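You operate a simulated robot arm through the tools that you are given. There is no shell and no other tool. Be economical: measure what you need, move in short steps, check, and stop when the job is done.

You run a simulated robot arm. Do the job below in one go: nothing can be reset, and whatever is moved stays where it is left.

TASK
Give both mills a quarter turn; box the one that grinds nothing, with the FIX tag.
Fine: both go in the small carton; the good mill stays in its tray. Set down upright: red tag.
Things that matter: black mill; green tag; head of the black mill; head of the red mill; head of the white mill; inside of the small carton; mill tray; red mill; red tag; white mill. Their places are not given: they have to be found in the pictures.

The check looks at the end state, three seconds after you hand in, the way a careful person would. Anything else that was tipped, shoved, dropped, spilled or broken makes it a failure.

THE ROBOT
A 7-joint arm with a two-finger parallel gripper, fixed in place. Base frame: the origin is at the foot of the arm, x ahead of it, y to its left, z up. Readings come in m, rad, newtons and seconds.
With the tool pointing down near the work surface it reaches from about 0.3 to 0.7 m from the base axis. Its first joint turns from -1.152 to 1.152 rad. Payload 1.57 kg.
The TCP is the grasp point between the finger pads, 0.03 m short of the fingertips. In the tool frame z runs along the fingers and y along their closing line. The gripper opens to 0.11 m. The fingers are 0.024 m wide and 0.012 m thick; the gripper's body (0.048 by 0.112 m) begins 0.078 m behind the TCP.
Orientation is that of the tool frame in the base frame, as [roll, pitch, yaw] about the fixed x, y, z axes, in that order (R = Rz(yaw) Ry(pitch) Rx(roll)). With the fingers straight down and closing along the base's y, the tool's x points along the base's -x, its y along +y and its z along -z.

THE INTERFACE
- The arm moves only by the tool play_rows. Its argument "moves" is a list of rows, each a list of 7 numbers: the gripper command, from -1 (shut) to 1 (fully open), values between in proportion, then the shift along the tool's x, y, z in m, then the turn, a rotation vector about the tool's x, y, z in rad. In form: [[claw, dx, dy, dz, rx, ry, rz], ...]. A call has 1 to 20 rows; each row shifts and turns the commanded pose from where the row before left it, along the tool's axes as they then stand. Each row takes 0.2 s and may step no farther than 0.05 m and 0.15 rad from the row before; otherwise, or with a gripper value out of range, the whole call is refused. Where a pose cannot be reached the arm comes as near as it can. A force on the tool above 40 N (or 10 N above the force at the start of the call, whichever is more), or a blocked arm, ends the call early, and 0.2 s more pass. Each finger travels about 0.108 m/s and halts on what it meets, pressing with about 34 N; the grip force reading is that of the motor and also rises with nothing between the fingers. The clock runs only during rows and for 0.2 s after the last one: add rows that do not move to give the fingers time. The reply holds the time, the measured pose of the TCP, the force on the tool along the base axes, the opening and the grip force, in the units named above and with some noise, with the torque about the TCP (base axes, N m) and any sound that the robot's microphone picked up.
- Cameras (640 x 400 px; columns grow to the right, rows downward): "scene" is fixed at [0.1559, -0.384, 1.402]; the picture's right is [0.86, -0.51, 0.00], its down [-0.30, -0.50, -0.81] and it looks along [0.42, 0.70, -0.58] (base axes); focal length 252 px, centre (320, 200). "wrist" rides on the gripper at [0.07, 0.016, -0.141] in the tool frame; the picture's right is [-0.23, 0.97, 0.00], its down [-0.86, -0.20, -0.48] and it looks along [-0.47, -0.11, 0.88] (tool axes); focal length 222 px, centre (320, 200).
- get_image(camera): a new picture of that camera. The clock stands still meanwhile.
- pixel_to_xyz(camera, pixels): for up to 12 pixels [column, row] of the newest picture of that camera ("zoom" is the newest enlarged one), the place [x, y, z] in the base frame of the surface seen there, good to about 0.002 m. The clock stands still meanwhile.
- inspect(camera, box): a new picture of the part [left, top, right, bottom] of that camera's present view, enlarged. The clock stands still meanwhile.
- hand_in(): hands the job in; it is judged then, once.

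Keep the steps short. Do not move on a guess: measure, check each grasp and each placing, and mend mistakes. In all there are 80 turns and 34 pictures (those below and enlarged ones count). Leave the gripper open and the arm clear of the work at the hand-in unless told otherwise, and finish with a single line.

The tools are called after "Call:" as a command line: name --pt "numbers of a row" for each row, then --argument value for the rest, lists and objects as JSON in quotes. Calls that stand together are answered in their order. play_rows: Moves the arm, as the interface text tells. Its arguments: {"type":"object","properties":{"moves":{"type":"array","items":{"type":"array","items":{"type":"number"}}}},"required":["moves"]} The other tools are called the same way: get_image (camera) takes a picture; pixel_to_xyz (camera, pixels) gives the place of the surface under pixels of a picture; inspect (camera, box) takes an enlarged picture of a part of a camera's view; hand_in () hands the job in.

At the start:

```text
time: 0.0
position: [0.3826, 0.1516, 1.2511]
ee_rot: [3.14, 0.001, 3.142]
force: [0.3, 0.4, 0.1]
torque: [0.03, 0.0, 0.02]
opening: 0.1099
grip_force: 0.1
```

scene: 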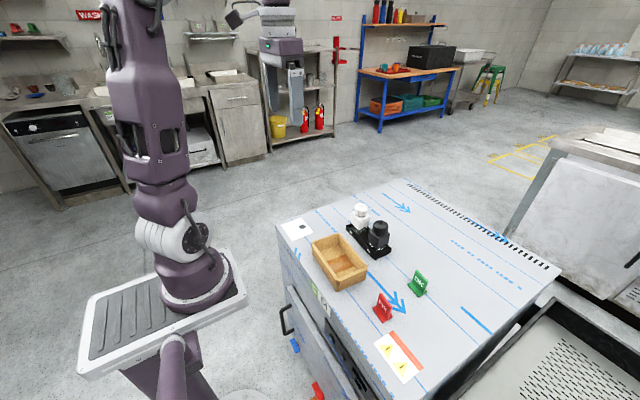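
wrist: 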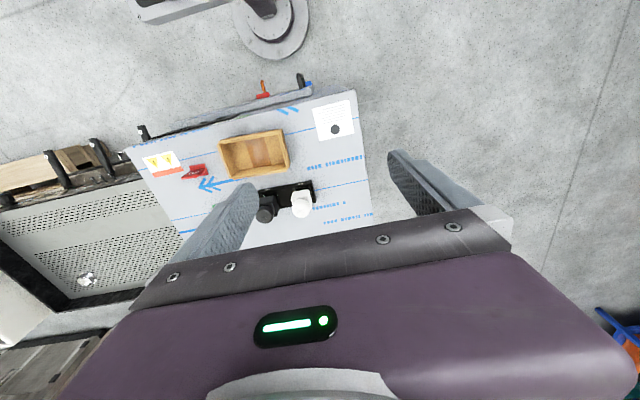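

I see a tray with a white and a black mill near (368,232), the carton near (338,262), and red and green tags. I'll enlarge that part first.

Call:
inspect --camera "scene" --box '[270, 180, 470, 390]'

Call:
inspect --camera "scene" --box '[300, 190, 400, 290]'

```text
1.90 times, centred on (370, 285) of scene
```

zoom: 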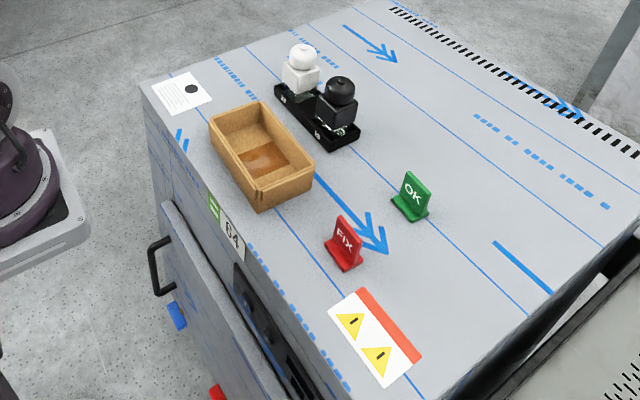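

```text
4.00 times, centred on (350, 240) of scene
```

zoom: 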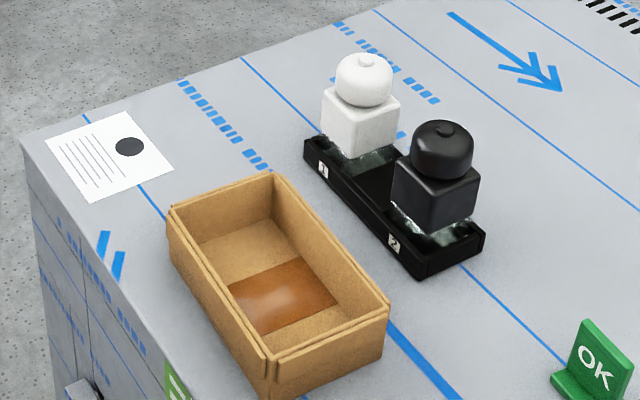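

Two mills only (white in slot 1, black in slot 2), square bodies with round heads; the FIX tag is the red one. Measuring points in the enlarged view.

Call:
pixel_to_xyz --camera "zoom" --pixels '[[366, 58], [362, 90], [356, 130], [445, 128], [442, 160], [425, 200], [310, 145], [418, 272], [484, 236], [375, 180], [400, 240], [448, 235]]'

Call:
pixel_to_xyz --camera "scene" --pixels '[[312, 242], [338, 234], [366, 266], [341, 290], [340, 265], [328, 255], [384, 307], [380, 297], [383, 317], [418, 282], [419, 274], [350, 300]]'

Call:
pixel_to_xyz --camera "zoom" --pixels '[[168, 208], [274, 176], [388, 303], [270, 365], [285, 290], [250, 240], [350, 75], [383, 75], [415, 150], [472, 150], [325, 120], [398, 115]]'

```text
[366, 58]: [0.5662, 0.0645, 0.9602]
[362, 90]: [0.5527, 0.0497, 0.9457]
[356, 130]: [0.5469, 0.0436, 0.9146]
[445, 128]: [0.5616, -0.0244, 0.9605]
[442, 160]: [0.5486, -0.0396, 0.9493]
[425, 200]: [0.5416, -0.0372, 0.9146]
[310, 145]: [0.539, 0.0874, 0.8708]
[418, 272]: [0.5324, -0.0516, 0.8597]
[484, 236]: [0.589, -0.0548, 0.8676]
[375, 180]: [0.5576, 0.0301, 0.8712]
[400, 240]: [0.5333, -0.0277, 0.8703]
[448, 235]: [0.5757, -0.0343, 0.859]
```

```text
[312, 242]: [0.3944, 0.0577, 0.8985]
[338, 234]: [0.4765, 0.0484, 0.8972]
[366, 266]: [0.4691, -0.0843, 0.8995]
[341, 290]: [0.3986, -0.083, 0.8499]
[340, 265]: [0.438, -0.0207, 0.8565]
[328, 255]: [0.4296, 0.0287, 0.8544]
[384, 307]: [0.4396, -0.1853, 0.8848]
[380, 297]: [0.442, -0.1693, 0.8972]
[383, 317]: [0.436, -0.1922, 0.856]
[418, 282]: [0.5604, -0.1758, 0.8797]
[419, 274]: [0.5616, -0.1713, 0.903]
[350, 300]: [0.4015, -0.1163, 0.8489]
```

```text
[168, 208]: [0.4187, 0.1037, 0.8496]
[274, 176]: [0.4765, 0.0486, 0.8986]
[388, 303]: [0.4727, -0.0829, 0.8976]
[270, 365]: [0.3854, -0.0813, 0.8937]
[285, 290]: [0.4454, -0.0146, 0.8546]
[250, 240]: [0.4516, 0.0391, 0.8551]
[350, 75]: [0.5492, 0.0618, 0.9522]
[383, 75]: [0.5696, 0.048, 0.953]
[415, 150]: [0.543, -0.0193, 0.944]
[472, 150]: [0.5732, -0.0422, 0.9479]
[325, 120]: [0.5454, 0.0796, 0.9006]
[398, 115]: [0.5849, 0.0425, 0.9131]
```

Table top at z≈0.849, heads about z 0.925–0.960, carton floor 0.855. White head is near (0.563, 0.060), black near (0.560, -0.030). I move above the white mill at z≈1.07 and look with the wrist camera.

Call:
play_rows --pt "1 -0.0258 -0.0131 0.0259 0 0 0" --pt "1 -0.0258 -0.0131 0.0259 0 0 0" --pt "1 -0.0258 -0.0131 0.0259 0 0 0" --pt "1 -0.0258 -0.0131 0.0259 0 0 0" --pt "1 -0.0258 -0.0131 0.0259 0 0 0" --pt "1 -0.0258 -0.0131 0.0259 0 0 0" --pt "1 -0.0256 -0.013 0.0257 0 0 0" --pt "1 0 0 0 0 0 0"

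Call:
get_image --camera "wrist"

```text
time: 1.8
position: [0.5661, 0.0586, 1.0686]
ee_rot: [-3.14, 0.002, 3.141]
force: [-0.1, -1.0, -1.2]
torque: [-0.01, -0.01, 0.0]
opening: 0.11
grip_force: 0.0
```

```text
29 pictures are left
```

wrist: 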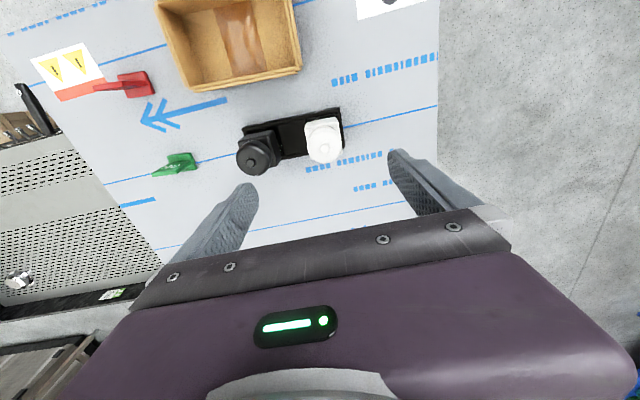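

Heads are visible at (323,147) and (257,157). I enlarge and measure.

Call:
inspect --camera "wrist" --box '[220, 95, 360, 185]'

```text
4.44 times, centred on (290, 140) of wrist
```

zoom: 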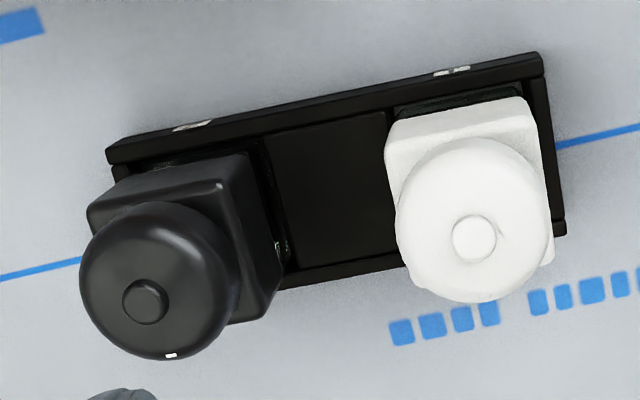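

Call:
pixel_to_xyz --camera "zoom" --pixels '[[474, 238], [402, 225], [544, 215], [470, 145], [145, 300], [84, 290], [232, 270], [155, 210], [390, 118], [528, 100], [95, 200], [245, 158]]'

Call:
pixel_to_xyz --camera "zoom" --pixels '[[170, 354], [478, 297], [110, 155], [538, 60], [562, 228], [335, 200], [275, 280], [550, 255]]'

```text
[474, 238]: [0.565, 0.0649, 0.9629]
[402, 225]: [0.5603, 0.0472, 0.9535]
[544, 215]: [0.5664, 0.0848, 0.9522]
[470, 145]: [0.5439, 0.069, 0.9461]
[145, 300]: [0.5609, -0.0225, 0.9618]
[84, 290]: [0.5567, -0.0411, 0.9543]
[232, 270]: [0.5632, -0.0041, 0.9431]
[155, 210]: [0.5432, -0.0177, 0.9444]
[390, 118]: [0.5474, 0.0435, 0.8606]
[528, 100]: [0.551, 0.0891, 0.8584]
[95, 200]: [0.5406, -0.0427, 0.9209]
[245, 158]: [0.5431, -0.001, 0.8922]
```

```text
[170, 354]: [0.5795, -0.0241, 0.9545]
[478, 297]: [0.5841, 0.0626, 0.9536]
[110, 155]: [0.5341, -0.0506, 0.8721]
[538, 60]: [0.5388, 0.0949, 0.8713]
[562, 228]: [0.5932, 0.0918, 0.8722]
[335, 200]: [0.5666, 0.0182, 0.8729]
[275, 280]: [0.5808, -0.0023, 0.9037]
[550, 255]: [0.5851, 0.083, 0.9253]
```

White head centre is (0.565, 0.0653), radius ≈0.02; body top ≈0.924. I lower with a moderate opening so that the fingertips stop at ≈0.929, then shut on the head.

Call:
play_rows --pt "0.3 0.0011 0.0067 0 0 0 0" --pt "0.3 0 0 0.0365 0 0 0" --pt "0.3 0 0 0.0365 0 0 0" --pt "0.3 0 0 0.0366 0 0 0" --pt "0.3 0 0 0 0 0 0"

Call:
get_image --camera "wrist"

```text
time: 3.0
position: [0.5623, 0.0674, 0.9604]
ee_rot: [-3.141, 0.001, -3.141]
force: [0.5, -0.2, -0.3]
torque: [0.0, -0.01, -0.04]
opening: 0.0716
grip_force: 0.1
```

```text
27 pictures are left
```

wrist: 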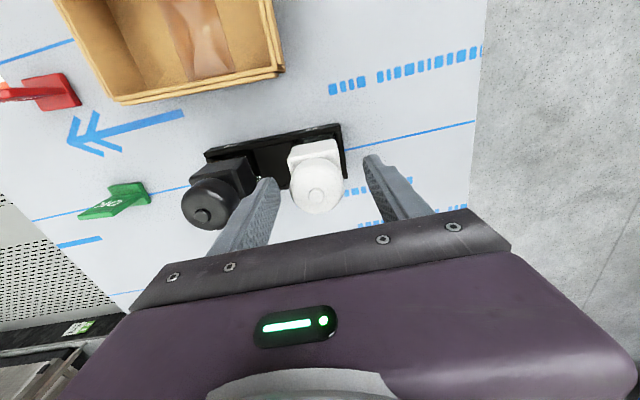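

Checking where the fingertips are relative to the head.

Call:
pixel_to_xyz --camera "wrist" --pixels '[[271, 183], [374, 157], [276, 190], [366, 162], [317, 193], [240, 240], [400, 205], [205, 215]]'

```text
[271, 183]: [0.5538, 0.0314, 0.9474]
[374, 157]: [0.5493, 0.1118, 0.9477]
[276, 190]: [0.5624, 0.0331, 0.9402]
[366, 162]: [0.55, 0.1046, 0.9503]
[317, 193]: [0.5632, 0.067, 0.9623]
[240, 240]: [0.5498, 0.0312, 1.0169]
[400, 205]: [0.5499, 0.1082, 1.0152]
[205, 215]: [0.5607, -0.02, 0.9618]
```

Fingers are centred on the head within ~2 mm. I shut on it.

Call:
play_rows --pt "-0.2 -0.001 -0.001 0 0 0 0" --pt "-1 0 0 0 0 0 0" --pt "-1 0 0 0 0 0 0" --pt "-1 0 0 0 0 0 0"

```text
time: 4.0
position: [0.5636, 0.0667, 0.9605]
ee_rot: [3.141, -0.001, -3.141]
force: [1.1, -4.8, -1.9]
torque: [-0.46, -0.07, -0.01]
opening: 0.0408
grip_force: 34.0
```

Gripping at 0.0408 m, as the head diameter predicts. I turn a quarter about the tool axis and listen.

Call:
play_rows --pt "-1 0 0 0 0 0 0.1309" --pt "-1 0 0 0 0 0 0.1309" --pt "-1 0 0 0 0 0 0.1309" --pt "-1 0 0 0 0 0 0.1309" --pt "-1 0 0 0 0 0 0.1309" --pt "-1 0 0 0 0 0 0.1309"

```text
time: 5.4
position: [0.5631, 0.0677, 0.9592]
ee_rot: [3.139, 0.001, 2.355]
force: [1.2, -0.4, 10.1]
torque: [-0.17, 0.08, 0.04]
opening: 0.0405
grip_force: 34.1
```

No sound so far, low turning torque (0.04 N m). I finish the quarter turn.

Call:
play_rows --pt "-1 0 0 0 0 0 0.1309" --pt "-1 0 0 0 0 0 0.1309" --pt "-1 0 0 0 0 0 0.1309" --pt "-1 0 0 0 0 0 0.1309" --pt "-1 0 0 0 0 0 0.1309" --pt "-1 0 0 0 0 0 0.1309" --pt "-1 0 0 0 0 0 0"

Call:
inspect --camera "scene" --box '[310, 170, 430, 270]'

```text
time: 7.0
position: [0.563, 0.0667, 0.9592]
ee_rot: [3.141, 0.0, 1.57]
force: [6.3, 2.8, -0.2]
torque: [0.22, -0.66, 0.01]
opening: 0.0406
grip_force: 34.0
```

```text
4.00 times, centred on (370, 220) of scene
```

zoom: 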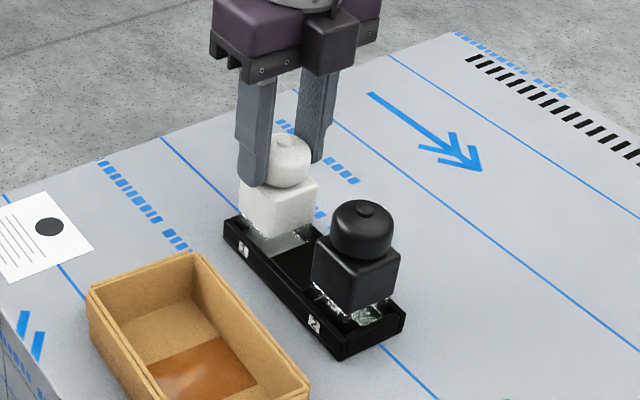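

The body stayed put while the gripper turned a full quarter, without any sound. I release, rise, and check the head.

Call:
play_rows --pt "0.3 0 0 0 0 0 0" --pt "0.3 0 0 0 0 0 0" --pt "0.3 0 0 -0.03 0 0 0" --pt "0.3 0 0 -0.04 0 0 0" --pt "0.3 0 0 -0.03 0 0 0" --pt "0.3 0 0 0 0 0 0"

Call:
get_image --camera "wrist"

```text
time: 8.4
position: [0.5655, 0.0652, 1.0598]
ee_rot: [-3.14, 0.001, 1.57]
force: [0.3, 0.0, 0.0]
torque: [0.01, 0.01, 0.04]
opening: 0.0717
grip_force: 0.1
```

```text
25 pictures are left
```

wrist: 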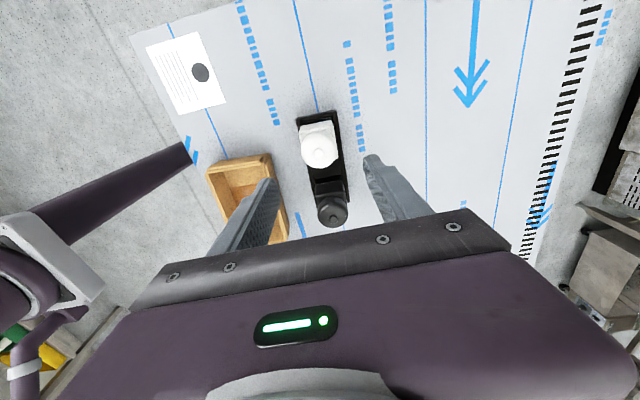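

Call:
inspect --camera "wrist" --box '[265, 100, 385, 240]'

```text
2.86 times, centred on (325, 170) of wrist
```

zoom: 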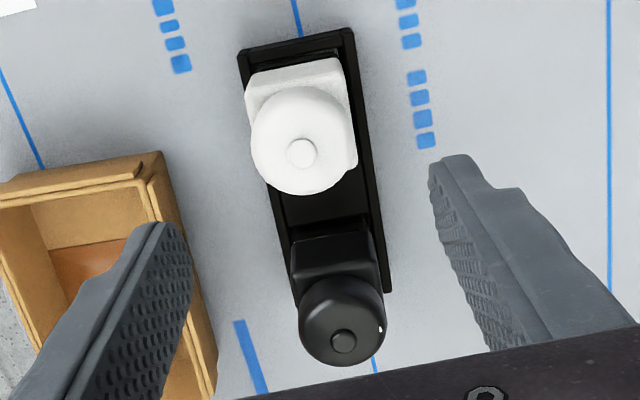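

The white mill is undisturbed; the black head's mark at (380,328) gives me a turn reference. I swing the yaw back at height and go over the black head (delta ≈ -0.003, -0.0873).

Call:
play_rows --pt "0.3 0 0 0 0 0 -0.1309" --pt "0.3 0 0 0 0 0 -0.1309" --pt "0.3 0 0 0 0 0 -0.1309" --pt "0.3 0 0 0 0 0 -0.1309" --pt "0.3 0 0 0 0 0 -0.1309" --pt "0.3 0 0 0 0 0 -0.1309" --pt "0.3 0 0 0 0 0 -0.1309" --pt "0.3 0 0 0 0 0 -0.1309" --pt "0.3 0 0 0 0 0 -0.1309" --pt "0.3 0 0 0 0 0 -0.1309" --pt "0.3 0 0 0 0 0 -0.1309" --pt "0.3 0 0 0 0 0 -0.1309" --pt "0.3 0.0015 -0.044 0 0 0 0" --pt "0.3 0.0015 -0.0433 0 0 0 0" --pt "0.3 0 0 0.03 0 0 0" --pt "0.3 0 0 0.03 0 0 0" --pt "0.3 0 0 0 0 0 0"

Call:
get_image --camera "wrist"

```text
time: 12.0
position: [0.5605, -0.0194, 0.9983]
ee_rot: [-3.141, -0.001, 3.141]
force: [0.6, 0.0, -0.4]
torque: [-0.01, 0.0, 0.0]
opening: 0.0715
grip_force: 0.0
```

```text
23 pictures are left
```

wrist: 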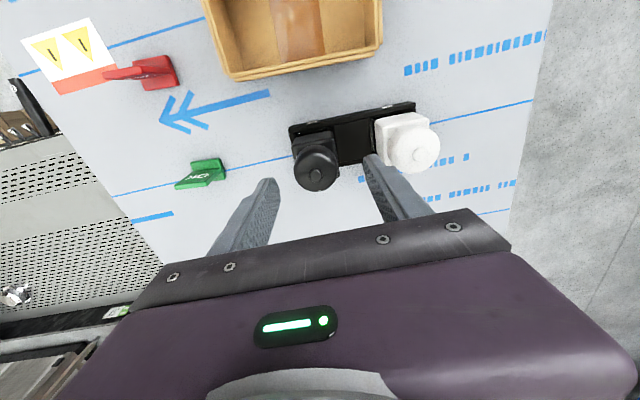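

Call:
pixel_to_xyz --camera "wrist" --pixels '[[315, 173], [276, 190], [366, 162], [240, 240], [400, 205], [418, 151], [316, 190], [340, 165], [295, 170]]'

```text
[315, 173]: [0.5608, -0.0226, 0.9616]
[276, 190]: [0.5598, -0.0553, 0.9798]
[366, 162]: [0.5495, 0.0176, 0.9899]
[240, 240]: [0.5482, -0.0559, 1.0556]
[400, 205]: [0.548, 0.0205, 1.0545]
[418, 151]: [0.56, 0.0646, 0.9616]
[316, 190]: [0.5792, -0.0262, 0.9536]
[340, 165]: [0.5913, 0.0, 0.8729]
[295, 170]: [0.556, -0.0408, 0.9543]
```

Finger centre y≈-0.019, head -0.022: I shift -0.003 in y, lower 0.039 and shut.

Call:
play_rows --pt "0.3 0 -0.003 0 0 0 0" --pt "0.3 0 0 0.02 0 0 0" --pt "0.3 0 0 0.019 0 0 0" --pt "0.3 0 0 0 0 0 0" --pt "-0.2 0 0 0 0 0 0" --pt "-1 0 0 0 0 0 0" --pt "-1 0 0 0 0 0 0" --pt "-1 0 0 0 0 0 0"

```text
time: 13.8
position: [0.5609, -0.0235, 0.9613]
ee_rot: [-3.141, 0.0, 3.14]
force: [0.3, 0.0, 0.4]
torque: [0.02, 0.05, -0.04]
opening: 0.0404
grip_force: 34.0
```

Held at 0.0404 m with no side force. Now the quarter turn.

Call:
play_rows --pt "-1 0 0 0 0 0 0.1309" --pt "-1 0 0 0 0 0 0.1309" --pt "-1 0 0 0 0 0 0.1309" --pt "-1 0 0 0 0 0 0.1309" --pt "-1 0 0 0 0 0 0.1309" --pt "-1 0 0 0 0 0 0.1309"

Call:
play_rows --pt "-1 0 0 0 0 0 0.1309" --pt "-1 0 0 0 0 0 0.1309" --pt "-1 0 0 0 0 0 0.1309" --pt "-1 0 0 0 0 0 0.1309" --pt "-1 0 0 0 0 0 0.1309" --pt "-1 0 0 0 0 0 0.1309" --pt "-1 0 0 0 0 0 0"

```text
time: 15.2
position: [0.5595, -0.0221, 0.9612]
ee_rot: [3.141, -0.001, 2.355]
force: [1.0, -0.9, -1.2]
torque: [0.04, -0.08, 0.0]
opening: 0.0405
grip_force: 34.6
```

```text
time: 16.8
position: [0.5599, -0.024, 0.9608]
ee_rot: [3.141, 0.001, 1.57]
force: [0.7, -0.4, -0.2]
torque: [-0.01, -0.09, 0.04]
opening: 0.0405
grip_force: 33.9
```

No sound from this one either. I release, rise and look for grounds and at the head's mark.

Call:
play_rows --pt "0.3 0 0 0 0 0 0" --pt "0.3 0 0 0 0 0 0" --pt "0.3 0 0 -0.03 0 0 0" --pt "0.3 0 0 -0.04 0 0 0" --pt "0.3 0 0 -0.03 0 0 0" --pt "0.3 0.03 0 -0.03 0 0 0" --pt "0.3 0 0 0 0 0 0"

Call:
inspect --camera "wrist" --box '[265, 90, 385, 230]'

Call:
inspect --camera "scene" --box '[340, 195, 400, 265]'

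```text
time: 18.4
position: [0.5608, 0.005, 1.0919]
ee_rot: [3.141, 0.0, 1.571]
force: [-0.3, 0.4, -0.8]
torque: [0.02, 0.03, 0.0]
opening: 0.0716
grip_force: 0.1
```

```text
2.86 times, centred on (325, 160) of wrist
```

zoom: 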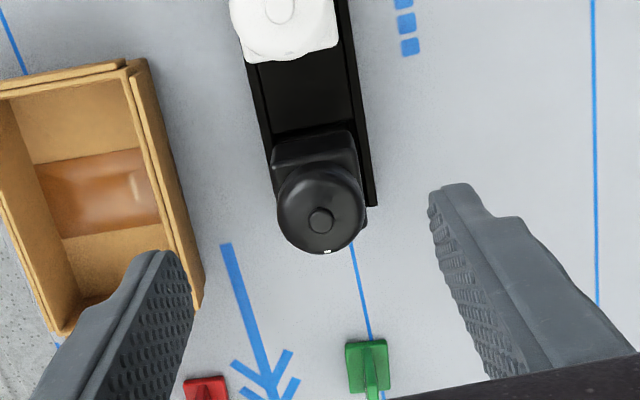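

```text
5.71 times, centred on (370, 230) of scene
```

zoom: 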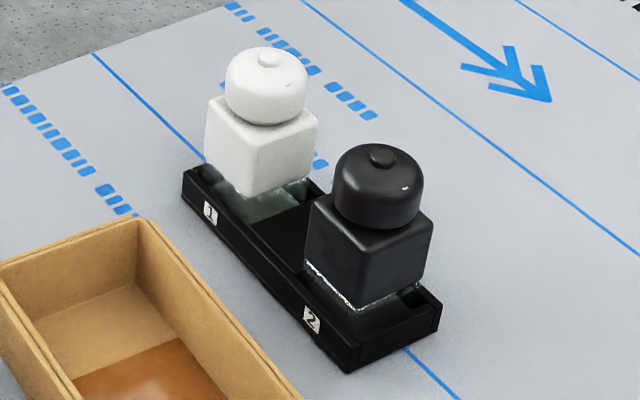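

Black's mark moved from +x to -y: head truly turned. White's mark shows too. Now I look closely at the glass feet for grounds.

Call:
inspect --camera "scene" --box '[356, 212, 386, 232]'

Call:
inspect --camera "scene" --box '[366, 234, 396, 254]'

```text
16.00 times, centred on (371, 222) of scene
```

zoom: 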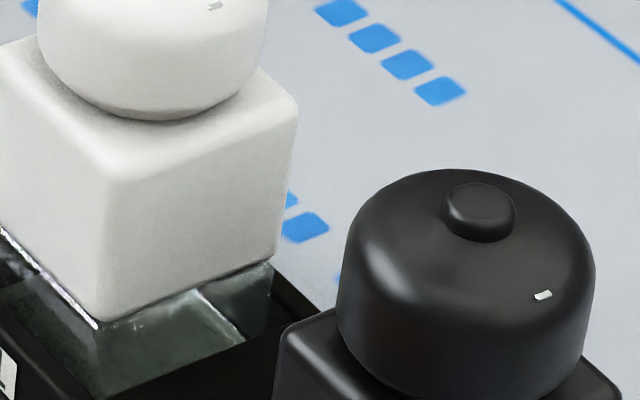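

```text
16.00 times, centred on (381, 244) of scene
```

zoom: 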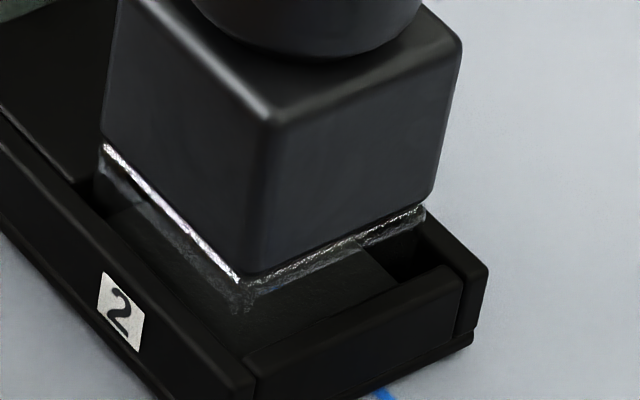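

The black foot looks darker than at the start, which may be grounds or just a reflection. I move the arm well aside and compare with the same enlargement as at the start.

Call:
play_rows --pt "0.3 0.025 -0.02 -0.03 0 0 0" --pt "0.3 0.025 -0.03 -0.03 0 0 0" --pt "0.3 0.025 -0.03 -0.03 0 0 0" --pt "0.3 0.025 -0.03 -0.03 0 0 0" --pt "0.3 0.025 -0.03 -0.03 0 0 0" --pt "0.3 0.02 -0.03 -0.02 0 0 0" --pt "0.3 0 0 0 0 0 0"

Call:
inspect --camera "scene" --box '[300, 190, 400, 290]'

```text
time: 20.0
position: [0.3887, 0.1499, 1.2616]
ee_rot: [-3.14, 0.0, 1.571]
force: [-0.1, 0.3, -0.4]
torque: [-0.02, 0.0, 0.0]
opening: 0.0715
grip_force: 0.1
```

```text
4.00 times, centred on (350, 240) of scene
```

zoom: 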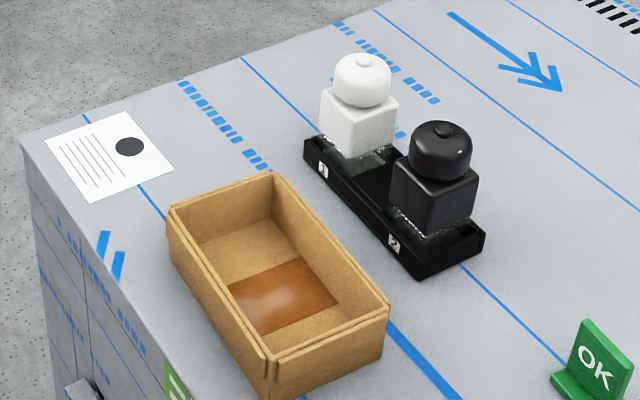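

Black's foot, bright clear glass at the start, is now dark; white's looks unchanged. I want a close oblique wrist view to be sure: yaw back, move in front of the carton side, tilt to look at the feet.

Call:
play_rows --pt "1 0 0 0 0 0 -0.1309" --pt "1 0 0 0 0 0 -0.1309" --pt "1 0 0 0 0 0 -0.1309" --pt "1 0 0 0 0 0 -0.1309" --pt "1 0 0 0 0 0 -0.1309" --pt "1 0 0 0 0 0 -0.1309" --pt "1 0 0 0 0 0 -0.1309" --pt "1 0 0 0 0 0 -0.1309" --pt "1 0 0 0 0 0 -0.1309" --pt "1 0 0 0 0 0 -0.1309" --pt "1 0 0 0 0 0 -0.1309" --pt "1 0 0 0 0 0 -0.1309" --pt "1 -0.005 -0.0232 0.04 0 0 0" --pt "1 -0.005 -0.0232 0.04 0 0 0" --pt "1 -0.005 -0.0232 0.04 0 0 0" --pt "1 -0.005 -0.0232 0.04 0 0 0" --pt "1 -0.005 -0.0232 0.04 0 0 0" --pt "1 0 0 0 0 -0.15 0" --pt "1 0 0 0 0 -0.15 0" --pt "1 0 0 0 0 -0.15 0"

```text
time: 24.2
position: [0.4171, 0.0356, 1.0589]
ee_rot: [3.138, 0.413, 3.141]
force: [-0.4, -0.1, 0.5]
torque: [0.04, -0.02, -0.01]
opening: 0.11
grip_force: 0.1
out of reach, approached as far as the arm can: row 20
```

Call:
play_rows --pt "1 0.015 0 0.0344 0 0 0" --pt "1 0.015 0 0.0344 0 0 0" --pt "1 0 0 0 0 0 0"

Call:
get_image --camera "wrist"

```text
time: 25.0
position: [0.4206, 0.0367, 0.9831]
ee_rot: [-3.141, 0.451, 3.141]
force: [0.4, -0.1, 0.3]
torque: [0.02, 0.0, -0.04]
opening: 0.1101
grip_force: 0.0
```

```text
17 pictures are left
```

wrist: 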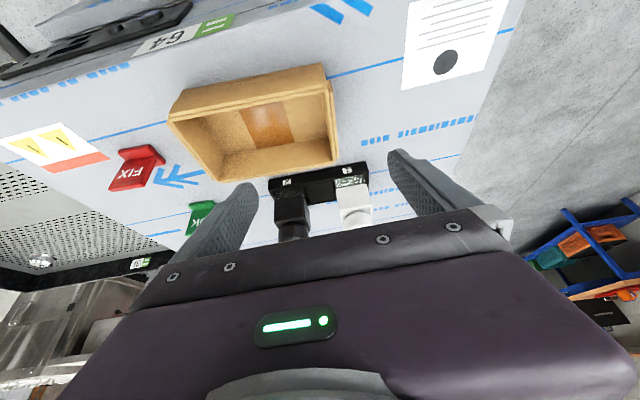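

Call:
inspect --camera "wrist" --box '[265, 155, 385, 230]'

```text
5.33 times, centred on (325, 192) of wrist
```

zoom: 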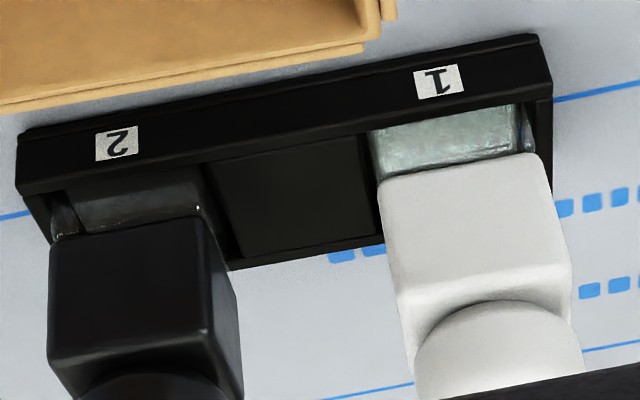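

White's foot is pale and clear, black's is dark and speckled. The sure test is lifting the white mill and looking at what lies under it. I rise, straighten, align with the tray's slight yaw and go above the white mill.

Call:
play_rows --pt "0.3 -0.0145 0 -0.03 0 0 0" --pt "0.3 -0.0145 0 -0.03 0 0 0" --pt "0.3 -0.0145 0 -0.03 0 0 0" --pt "0.3 0 0 0 0 0.15 0" --pt "0.3 0 0 0 0 0.15 0" --pt "0.3 0 0 0 0 0.15 0" --pt "0.3 0 0 0 0 0 0.032" --pt "0.3 -0.0482 0.009 0 0 0 0" --pt "0.3 -0.0482 0.008 0 0 0 0" --pt "0.3 -0.0482 0.008 0 0 0 0" --pt "0.3 0 0 0.03 0 0 0" --pt "0.3 0 0 0.03 0 0 0" --pt "0.3 0 0 0 0 0 0"

Call:
get_image --camera "wrist"

```text
time: 27.8
position: [0.5703, 0.0505, 1.0148]
ee_rot: [3.142, 0.0, 3.11]
force: [0.3, 0.3, 0.7]
torque: [0.05, -0.02, 0.01]
opening: 0.0713
grip_force: 0.0
out of reach, approached as far as the arm can: row 2
```

```text
15 pictures are left
```

wrist: 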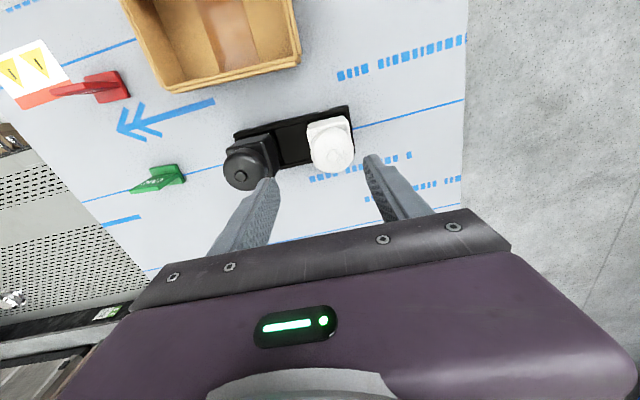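

Call:
pixel_to_xyz --camera "wrist" --pixels '[[333, 150], [313, 127], [348, 122], [276, 190], [366, 162], [240, 240], [400, 205]]'

```text
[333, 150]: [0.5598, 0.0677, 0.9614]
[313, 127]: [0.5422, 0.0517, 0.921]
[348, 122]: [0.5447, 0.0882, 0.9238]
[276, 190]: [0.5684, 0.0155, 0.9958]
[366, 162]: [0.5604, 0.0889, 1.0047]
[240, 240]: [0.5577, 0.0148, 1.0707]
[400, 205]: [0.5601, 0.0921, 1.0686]
```

Finger centre is about (0.571, 0.053); I shift to (0.5635, 0.0665) and go down around the body to TCP z≈0.918 (tips ≈0.888, above the tray rim).

Call:
play_rows --pt "0.3 0.0079 0.0133 0 0 0 0" --pt "0.3 0 0 0.02 0 0 0" --pt "0.3 0 0 0.025 0 0 0" --pt "0.3 0 0 0.025 0 0 0" --pt "0.3 0 0 0.025 0 0 0" --pt "0.3 0 0 0 0 0 0"

```text
time: 29.2
position: [0.5621, 0.0662, 0.9208]
ee_rot: [3.141, 0.001, 3.112]
force: [1.1, 0.3, -0.1]
torque: [-0.02, 0.01, -0.02]
opening: 0.0714
grip_force: 0.1
```

No contact. I shut on the body.

Call:
play_rows --pt "-0.1 0 0 0 0 0 0" --pt "-1 0 0 0 0 0 0" --pt "-1 0 0 0 0 0 0" --pt "-1 0 0 0 0 0 0"

```text
time: 30.2
position: [0.5628, 0.0651, 0.9209]
ee_rot: [-3.14, 0.0, 3.109]
force: [0.6, -1.3, 0.2]
torque: [-0.02, -0.06, -0.07]
opening: 0.0437
grip_force: 33.8
```

Body held at 0.0437 m. I lift it 8 cm and look at slot 1.

Call:
play_rows --pt "-1 0 0 -0.01 0 0 0" --pt "-1 0 0 -0.02 0 0 0" --pt "-1 0 0 -0.025 0 0 0" --pt "-1 0 0 -0.03 0 0 0" --pt "-1 0 0 -0.015 0 0 0" --pt "-1 0 0 0 0 0 0"

Call:
inspect --camera "scene" --box '[330, 180, 410, 260]'

```text
time: 31.6
position: [0.5628, 0.0667, 1.0225]
ee_rot: [3.141, 0.0, 3.111]
force: [0.4, 0.7, -2.1]
torque: [-0.01, -0.03, 0.0]
opening: 0.0438
grip_force: 34.0
```

```text
5.00 times, centred on (370, 220) of scene
```

zoom: 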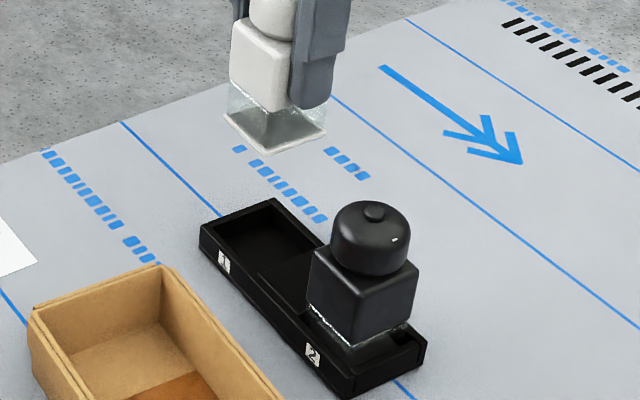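

Slot 1 is empty of grounds. The mill has a glass chamber with a bottom plate; I zoom in on it.

Call:
inspect --camera "scene" --box '[352, 190, 376, 206]'

```text
16.00 times, centred on (364, 198) of scene
```

zoom: 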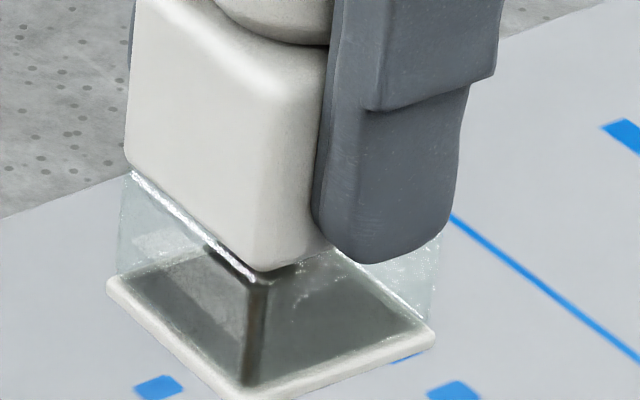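

White's chamber shows a dark grey floor, so I need the black one for comparison. I set white back exactly where it was.

Call:
play_rows --pt "-1 0 0 0.03 0 0 0" --pt "-1 0 0 0.03 0 0 0" --pt "-1 0 0 0.02 0 0 0" --pt "-1 0 0 0.01 0 0 0" --pt "-1 0 0 0.01 0 0 0" --pt "-1 0 0 0 0 0 0"

```text
time: 32.7
position: [0.5628, 0.0659, 0.9313]
ee_rot: [-3.141, 0.007, 3.114]
force: [-3.4, -1.1, 8.2]
torque: [-0.14, 0.41, 0.03]
opening: 0.0436
grip_force: 34.0
stopped in row 5: the force on the tool passed its limit at 57 N (the readings are from after the stop); the commanded pose is now the measured one
```

It stopped at the rim level (10 mm high); the torque points to contact on the near (-x) edge. I raise 6 mm and look.

Call:
play_rows --pt "-1 0 0 -0.008 0 0 0" --pt "-1 0 0 0 0 0 0"

Call:
inspect --camera "scene" --box '[345, 205, 405, 255]'

```text
time: 33.3
position: [0.5643, 0.0657, 0.94]
ee_rot: [3.14, 0.009, 3.11]
force: [0.2, -0.9, -1.8]
torque: [-0.01, 0.02, 0.01]
opening: 0.0441
grip_force: 34.2
```

```text
8.00 times, centred on (375, 230) of scene
```

zoom: 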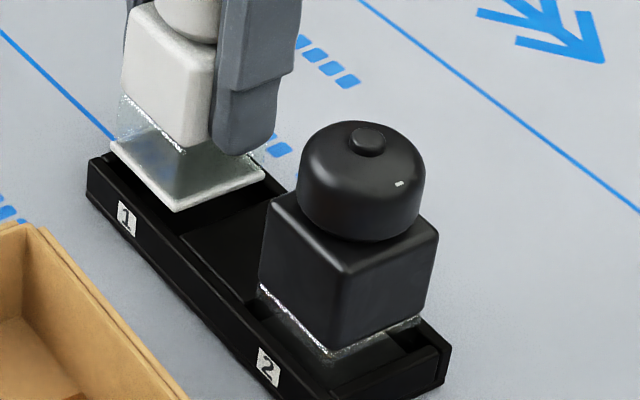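

Call:
pixel_to_xyz --camera "zoom" --pixels '[[116, 147], [177, 207], [258, 176], [140, 172], [220, 190], [96, 160], [105, 162], [150, 215], [283, 190], [180, 235], [270, 190], [108, 157]]'

```text
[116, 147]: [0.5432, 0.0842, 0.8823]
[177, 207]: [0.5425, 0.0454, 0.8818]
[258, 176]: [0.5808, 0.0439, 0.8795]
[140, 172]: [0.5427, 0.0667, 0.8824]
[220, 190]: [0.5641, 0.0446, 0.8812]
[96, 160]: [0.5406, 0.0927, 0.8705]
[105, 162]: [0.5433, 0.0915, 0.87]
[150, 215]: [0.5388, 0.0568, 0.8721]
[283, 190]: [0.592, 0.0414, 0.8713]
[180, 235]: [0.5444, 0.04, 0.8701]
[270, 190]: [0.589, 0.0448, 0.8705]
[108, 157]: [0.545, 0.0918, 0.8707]
```

The base plate centre is ≈(0.563, 0.0645), the slot's ≈(0.566, 0.066). I shift +2.8 mm in x, +1.2 mm in y, undo the 0.009 rad pitch and lower in small steps.

Call:
play_rows --pt "-1 -0.0028 0.0012 0 0 0.009 0" --pt "-1 0 0 0 0 0 0" --pt "-1 0 0 0.005 0 0 0" --pt "-1 0 0 0.005 0 0 0" --pt "-1 0 0 0.004 0 0 0" --pt "-1 0 0 0 0 0 0"

```text
time: 34.7
position: [0.5665, 0.0668, 0.9253]
ee_rot: [3.14, 0.0, 3.11]
force: [1.4, 0.5, 14.8]
torque: [-0.08, -0.36, 0.04]
opening: 0.0438
grip_force: 33.9
```

Now within the slot but bearing on the far (+x) side. I ease up 2 mm, shift -1.3 mm in x, and lower again.

Call:
play_rows --pt "-1 0 0 -0.003 0 0 0" --pt "-1 0.0013 0 0 0 0 0" --pt "-1 0 0 0.003 0 0 0" --pt "-1 0 0 0.002 0 0 0" --pt "-1 0 0 0 0 0 0"

```text
time: 35.9
position: [0.5662, 0.0656, 0.9249]
ee_rot: [3.14, 0.003, 3.108]
force: [-2.2, -0.9, 21.3]
torque: [0.48, 0.01, -0.04]
opening: 0.0437
grip_force: 34.2
```

Now it bears on the +y edge; the x is fine. I ease up, shift -1.3 mm in y, and lower.

Call:
play_rows --pt "-1 0 0 -0.004 0 0 0" --pt "-1 0 -0.0013 0 0 0 0" --pt "-1 0 0 0.002 0 0 0" --pt "-1 0 0 0.002 0 0 0" --pt "-1 0 0 0.001 0 0 0" --pt "-1 0 0 0 0 0 0"

```text
time: 37.3
position: [0.5647, 0.065, 0.9222]
ee_rot: [-3.141, 0.0, 3.11]
force: [-1.6, -0.1, -2.4]
torque: [-0.04, 0.0, 0.05]
opening: 0.0437
grip_force: 34.3
```

Free again. A bit lower until it rests.

Call:
play_rows --pt "-1 0 0 0.001 0 0 0" --pt "-1 0 0 0.001 0 0 0" --pt "-1 0 0 0 0 0 0"

```text
time: 38.1
position: [0.5653, 0.065, 0.9205]
ee_rot: [-3.14, 0.001, 3.11]
force: [0.3, -0.5, -2.5]
torque: [-0.04, 0.02, 0.0]
opening: 0.0439
grip_force: 34.0
```

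Call:
play_rows --pt "-1 0 0 0.001 0 0 0" --pt "-1 0 0 0.001 0 0 0" --pt "-1 0 0 0 0 0 0"

```text
time: 38.9
position: [0.5664, 0.0649, 0.9178]
ee_rot: [-3.139, 0.001, 3.111]
force: [0.1, 0.3, -2.2]
torque: [-0.01, -0.03, 0.0]
opening: 0.0437
grip_force: 33.9
```

Still hanging free (-2.2 N is its weight); it likely slid up in the grip. Tips at 0.888, rim 0.872, so a few more mm are safe.

Call:
play_rows --pt "-1 0 0 0.0015 0 0 0" --pt "-1 0 0 0.0015 0 0 0" --pt "-1 0 0 0 0 0 0"

```text
time: 39.7
position: [0.5653, 0.065, 0.9142]
ee_rot: [3.141, 0.001, 3.11]
force: [0.9, 0.5, -2.3]
torque: [0.02, -0.03, 0.06]
opening: 0.0437
grip_force: 34.8
```

Call:
play_rows --pt "-1 0 0 0.0015 0 0 0" --pt "-1 0 0 0.0015 0 0 0" --pt "-1 0 0 0 0 0 0"

Call:
inspect --camera "scene" --box '[345, 205, 405, 255]'

```text
time: 40.5
position: [0.5641, 0.0649, 0.912]
ee_rot: [3.141, 0.0, 3.109]
force: [0.5, 0.8, -2.2]
torque: [-0.02, 0.01, 0.0]
opening: 0.0438
grip_force: 33.5
```

```text
8.00 times, centred on (375, 230) of scene
```

zoom: 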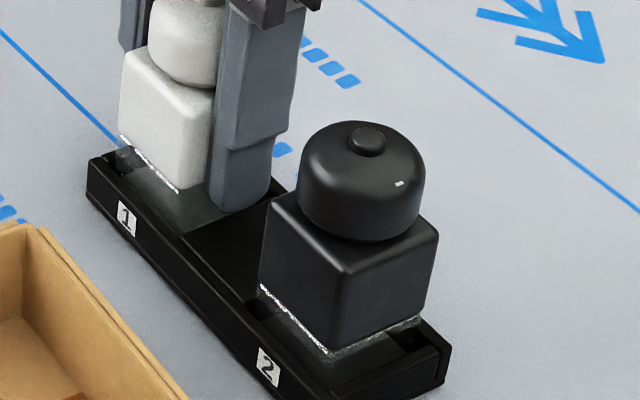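

Comparing body top heights of the two mills.

Call:
pixel_to_xyz --camera "zoom" --pixels '[[178, 94], [150, 74], [350, 274], [310, 248], [375, 262], [178, 186], [182, 192]]'

```text
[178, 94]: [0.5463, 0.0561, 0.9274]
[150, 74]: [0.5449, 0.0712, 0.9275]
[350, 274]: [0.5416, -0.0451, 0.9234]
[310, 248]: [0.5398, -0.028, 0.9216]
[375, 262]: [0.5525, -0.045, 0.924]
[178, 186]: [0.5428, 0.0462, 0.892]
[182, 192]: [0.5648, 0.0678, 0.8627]
```

White is still ≈4 mm higher than black. I lower the rest in small steps (tips end ≈0.878).

Call:
play_rows --pt "-1 0 0 0.0015 0 0 0" --pt "-1 0 0 0.001 0 0 0" --pt "-1 0 0 0.001 0 0 0" --pt "-1 0 0 0 0 0 0"

```text
time: 41.5
position: [0.5641, 0.0644, 0.9089]
ee_rot: [3.141, 0.0, 3.11]
force: [-0.4, 0.4, -1.4]
torque: [-0.04, -0.03, 0.0]
opening: 0.0437
grip_force: 34.7
```

Call:
play_rows --pt "-1 0 0 0.001 0 0 0" --pt "-1 0 0 0.0005 0 0 0" --pt "-1 0 0 0 0 0 0"

```text
time: 42.3
position: [0.5654, 0.0647, 0.9069]
ee_rot: [3.141, 0.001, 3.109]
force: [-5.5, 1.5, 23.7]
torque: [-0.05, 0.01, -0.05]
opening: 0.0438
grip_force: 33.6
```

Seated: 23.7 N upward, no torque. I open, rise, and move over the black mill.

Call:
play_rows --pt "0 0 0 -0.0005 0 0 0" --pt "0.3 0 0 0 0 0 0" --pt "0.3 0 0 0 0 0 0" --pt "0.3 0 0 -0.03 0 0 0" --pt "0.3 0 0 -0.04 0 0 0" --pt "0.3 0 0 -0.03 0 0 0" --pt "0.3 0.0007 -0.044 0 0 0 0" --pt "0.3 0.0007 -0.043 0 0 0 0" --pt "0.3 0 0 0 0 0 0"

Call:
get_image --camera "wrist"

```text
time: 44.3
position: [0.5605, -0.0221, 1.0051]
ee_rot: [3.142, 0.002, 3.111]
force: [0.4, 0.0, 0.0]
torque: [0.01, 0.03, -0.01]
opening: 0.0714
grip_force: 0.1
```

```text
10 pictures are left
```

wrist: 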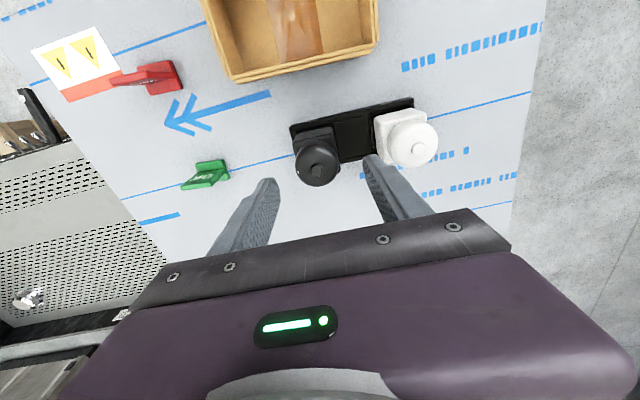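

Call:
pixel_to_xyz --camera "wrist" --pixels '[[317, 170], [276, 190], [366, 162], [240, 240], [400, 205], [416, 148], [168, 78], [160, 70], [130, 78], [150, 90]]'

```text
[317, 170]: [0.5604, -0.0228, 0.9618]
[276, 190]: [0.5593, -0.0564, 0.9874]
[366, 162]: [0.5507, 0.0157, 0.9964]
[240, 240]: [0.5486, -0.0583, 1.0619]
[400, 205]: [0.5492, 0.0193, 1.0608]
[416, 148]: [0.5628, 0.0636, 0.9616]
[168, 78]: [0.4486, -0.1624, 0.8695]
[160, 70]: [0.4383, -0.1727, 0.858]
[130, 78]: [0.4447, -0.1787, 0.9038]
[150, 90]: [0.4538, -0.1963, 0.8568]
```

White's knob top is 0.9616, the same as at the start: seated. Finger centre is ≈2.5 mm to +y of black; I correct, descend to z≈0.918 and grip the body.

Call:
play_rows --pt "0.3 0 -0.0025 0 0 0 0" --pt "0.3 0 0 0.03 0 0 0" --pt "0.3 0 0 0.03 0 0 0" --pt "0.3 0 0 0.027 0 0 0" --pt "0.3 0 0 0 0 0 0" --pt "-0.1 0 0 0 0 0 0" --pt "-1 0 0 0 0 0 0" --pt "-1 0 0 0 0 0 0" --pt "-1 0 0 0 0 0 0"

Call:
play_rows --pt "-1 0 0 -0.003 0 0 0" --pt "-1 0 0 -0.003 0 0 0" --pt "-1 0 0 -0.003 0 0 0" --pt "-1 0 0 0 0 0 0"

Call:
inspect --camera "scene" --box '[351, 219, 399, 255]'

```text
time: 46.3
position: [0.561, -0.0232, 0.9185]
ee_rot: [-3.14, -0.001, 3.111]
force: [0.4, 0.0, -0.6]
torque: [-0.02, -0.04, 0.0]
opening: 0.0437
grip_force: 34.2
```

```text
time: 47.3
position: [0.5604, -0.0228, 0.9296]
ee_rot: [3.141, 0.0, 3.109]
force: [5.9, 0.2, -3.7]
torque: [0.0, -0.39, -0.15]
opening: 0.0436
grip_force: 34.0
```

```text
11.11 times, centred on (375, 237) of scene
```

zoom: 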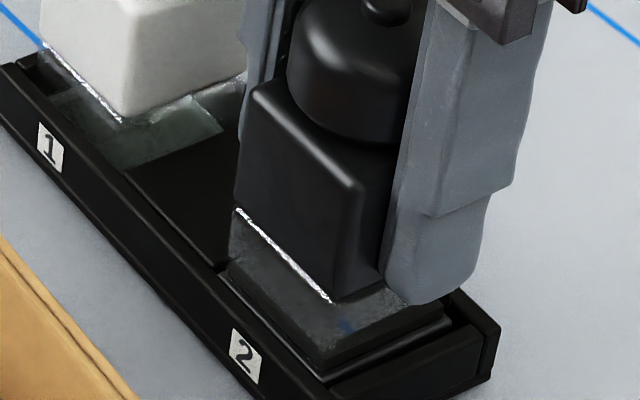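

Both chambers are seen only dimly. I zoom closer into black's chamber, raised 1 cm but still guided by its slot.

Call:
inspect --camera "scene" --box '[369, 236, 390, 250]'

```text
16.00 times, centred on (380, 243) of scene
```

zoom: 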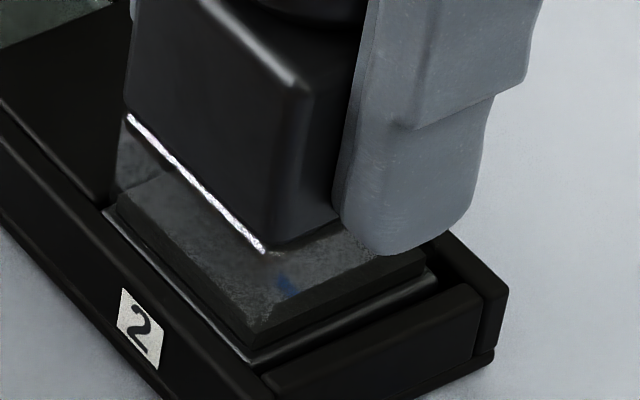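

Inside black's chamber lies a thick rough-textured slab of grounds; white's floor was smooth with nothing piled. So black grinds, and I'll recheck white when it is lifted. I lower black back into its slot.

Call:
play_rows --pt "-1 0 0 0.003 0 0 0" --pt "-1 0 0 0.003 0 0 0" --pt "-1 0 0 0.002 0 0 0" --pt "-1 0 0 0 0 0 0"

```text
time: 48.3
position: [0.5606, -0.0239, 0.9223]
ee_rot: [3.14, -0.002, 3.109]
force: [1.5, 0.4, -2.3]
torque: [0.03, -0.04, -0.02]
opening: 0.0437
grip_force: 33.8
```

Call:
play_rows --pt "-1 0 0 0.001 0 0 0" --pt "-1 0 0 0.001 0 0 0" --pt "-1 0 0 0.001 0 0 0" --pt "-1 0 0 0 0 0 0"

```text
time: 49.3
position: [0.5613, -0.0248, 0.9192]
ee_rot: [-3.14, 0.001, 3.109]
force: [-0.3, 0.4, -2.7]
torque: [-0.01, 0.02, -0.01]
opening: 0.0435
grip_force: 33.8
```

Call:
play_rows --pt "-1 0 0 0.001 0 0 0" --pt "-1 0 0 0.0005 0 0 0" --pt "-1 0 0 0 0 0 0"

```text
time: 50.1
position: [0.5616, -0.0242, 0.9171]
ee_rot: [3.141, 0.001, 3.11]
force: [-2.1, 1.9, 14.2]
torque: [0.04, 0.37, -0.04]
opening: 0.0438
grip_force: 34.3
```

Seated (14 N up). I open, rise and return over white.

Call:
play_rows --pt "0 0 0 -0.0005 0 0 0" --pt "0.3 0 0 0 0 0 0" --pt "0.3 0 0 0 0 0 0" --pt "0.3 0 0 -0.03 0 0 0" --pt "0.3 0 0 -0.04 0 0 0" --pt "0.3 0 0 -0.02 0 0 0" --pt "0.3 -0.0007 0.0447 0 0 0 0" --pt "0.3 -0.0007 0.0447 0 0 0 0" --pt "0.3 0 0 0 0 0 0"

Call:
get_image --camera "wrist"

```text
time: 52.1
position: [0.5637, 0.0685, 1.0069]
ee_rot: [3.141, 0.0, 3.11]
force: [-0.6, 0.3, 0.7]
torque: [-0.01, -0.02, 0.01]
opening: 0.0715
grip_force: 0.1
```

```text
7 pictures are left
```

wrist: 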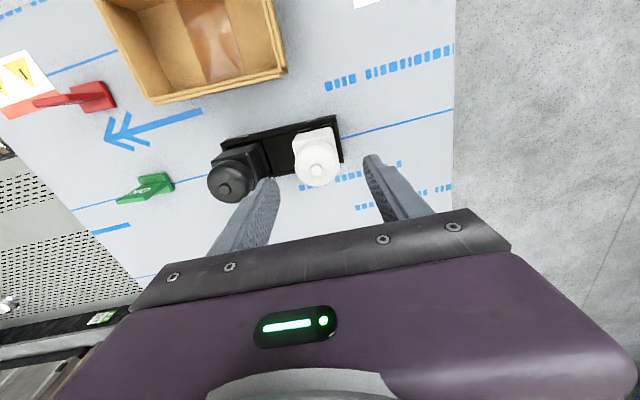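

Call:
pixel_to_xyz --camera "wrist" --pixels '[[317, 168], [276, 190], [366, 162], [240, 240], [400, 205], [228, 189], [98, 5], [150, 100], [286, 68], [210, 70], [262, 60], [160, 90]]'

```text
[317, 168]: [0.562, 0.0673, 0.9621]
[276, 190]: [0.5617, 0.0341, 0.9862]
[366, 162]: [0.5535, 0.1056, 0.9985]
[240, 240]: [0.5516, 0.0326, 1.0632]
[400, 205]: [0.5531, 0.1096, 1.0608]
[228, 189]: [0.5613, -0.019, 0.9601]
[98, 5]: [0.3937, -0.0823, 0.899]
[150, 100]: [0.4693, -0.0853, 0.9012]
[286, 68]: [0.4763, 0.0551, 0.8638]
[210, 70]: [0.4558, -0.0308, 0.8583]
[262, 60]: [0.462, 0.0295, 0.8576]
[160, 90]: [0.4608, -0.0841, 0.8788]
```

Finger centre is ≈3 mm to +y; I correct, descend to z≈0.912 and grip white's body.

Call:
play_rows --pt "0.3 0 -0.003 0 0 0 0" --pt "0.3 0 0 0.03 0 0 0" --pt "0.3 0 0 0.035 0 0 0" --pt "0.3 0 0 0.03 0 0 0" --pt "0.3 0 0 0 0 0 0" --pt "-0.1 0 0 0 0 0 0" --pt "-1 0 0 0 0 0 0" --pt "-1 0 0 0 0 0 0" --pt "-1 0 0 0 0 0 0"

Call:
play_rows --pt "-1 0 0 -0.003 0 0 0" --pt "-1 0 0 -0.003 0 0 0" --pt "-1 0 0 -0.004 0 0 0" --pt "-1 0 0 0 0 0 0"

Call:
inspect --camera "scene" --box '[356, 216, 380, 232]'

```text
time: 54.1
position: [0.5636, 0.0654, 0.9125]
ee_rot: [3.141, 0.001, 3.11]
force: [0.4, -0.2, 0.3]
torque: [-0.02, -0.02, 0.04]
opening: 0.0438
grip_force: 33.7
```

```text
time: 55.1
position: [0.5652, 0.0627, 0.923]
ee_rot: [3.14, -0.001, 3.11]
force: [-0.2, 1.0, -3.2]
torque: [0.05, 0.03, -0.03]
opening: 0.0438
grip_force: 34.0
```

```text
16.00 times, centred on (368, 224) of scene
```

zoom: 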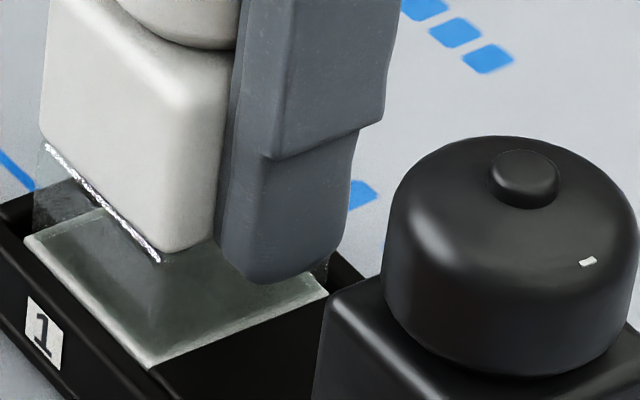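

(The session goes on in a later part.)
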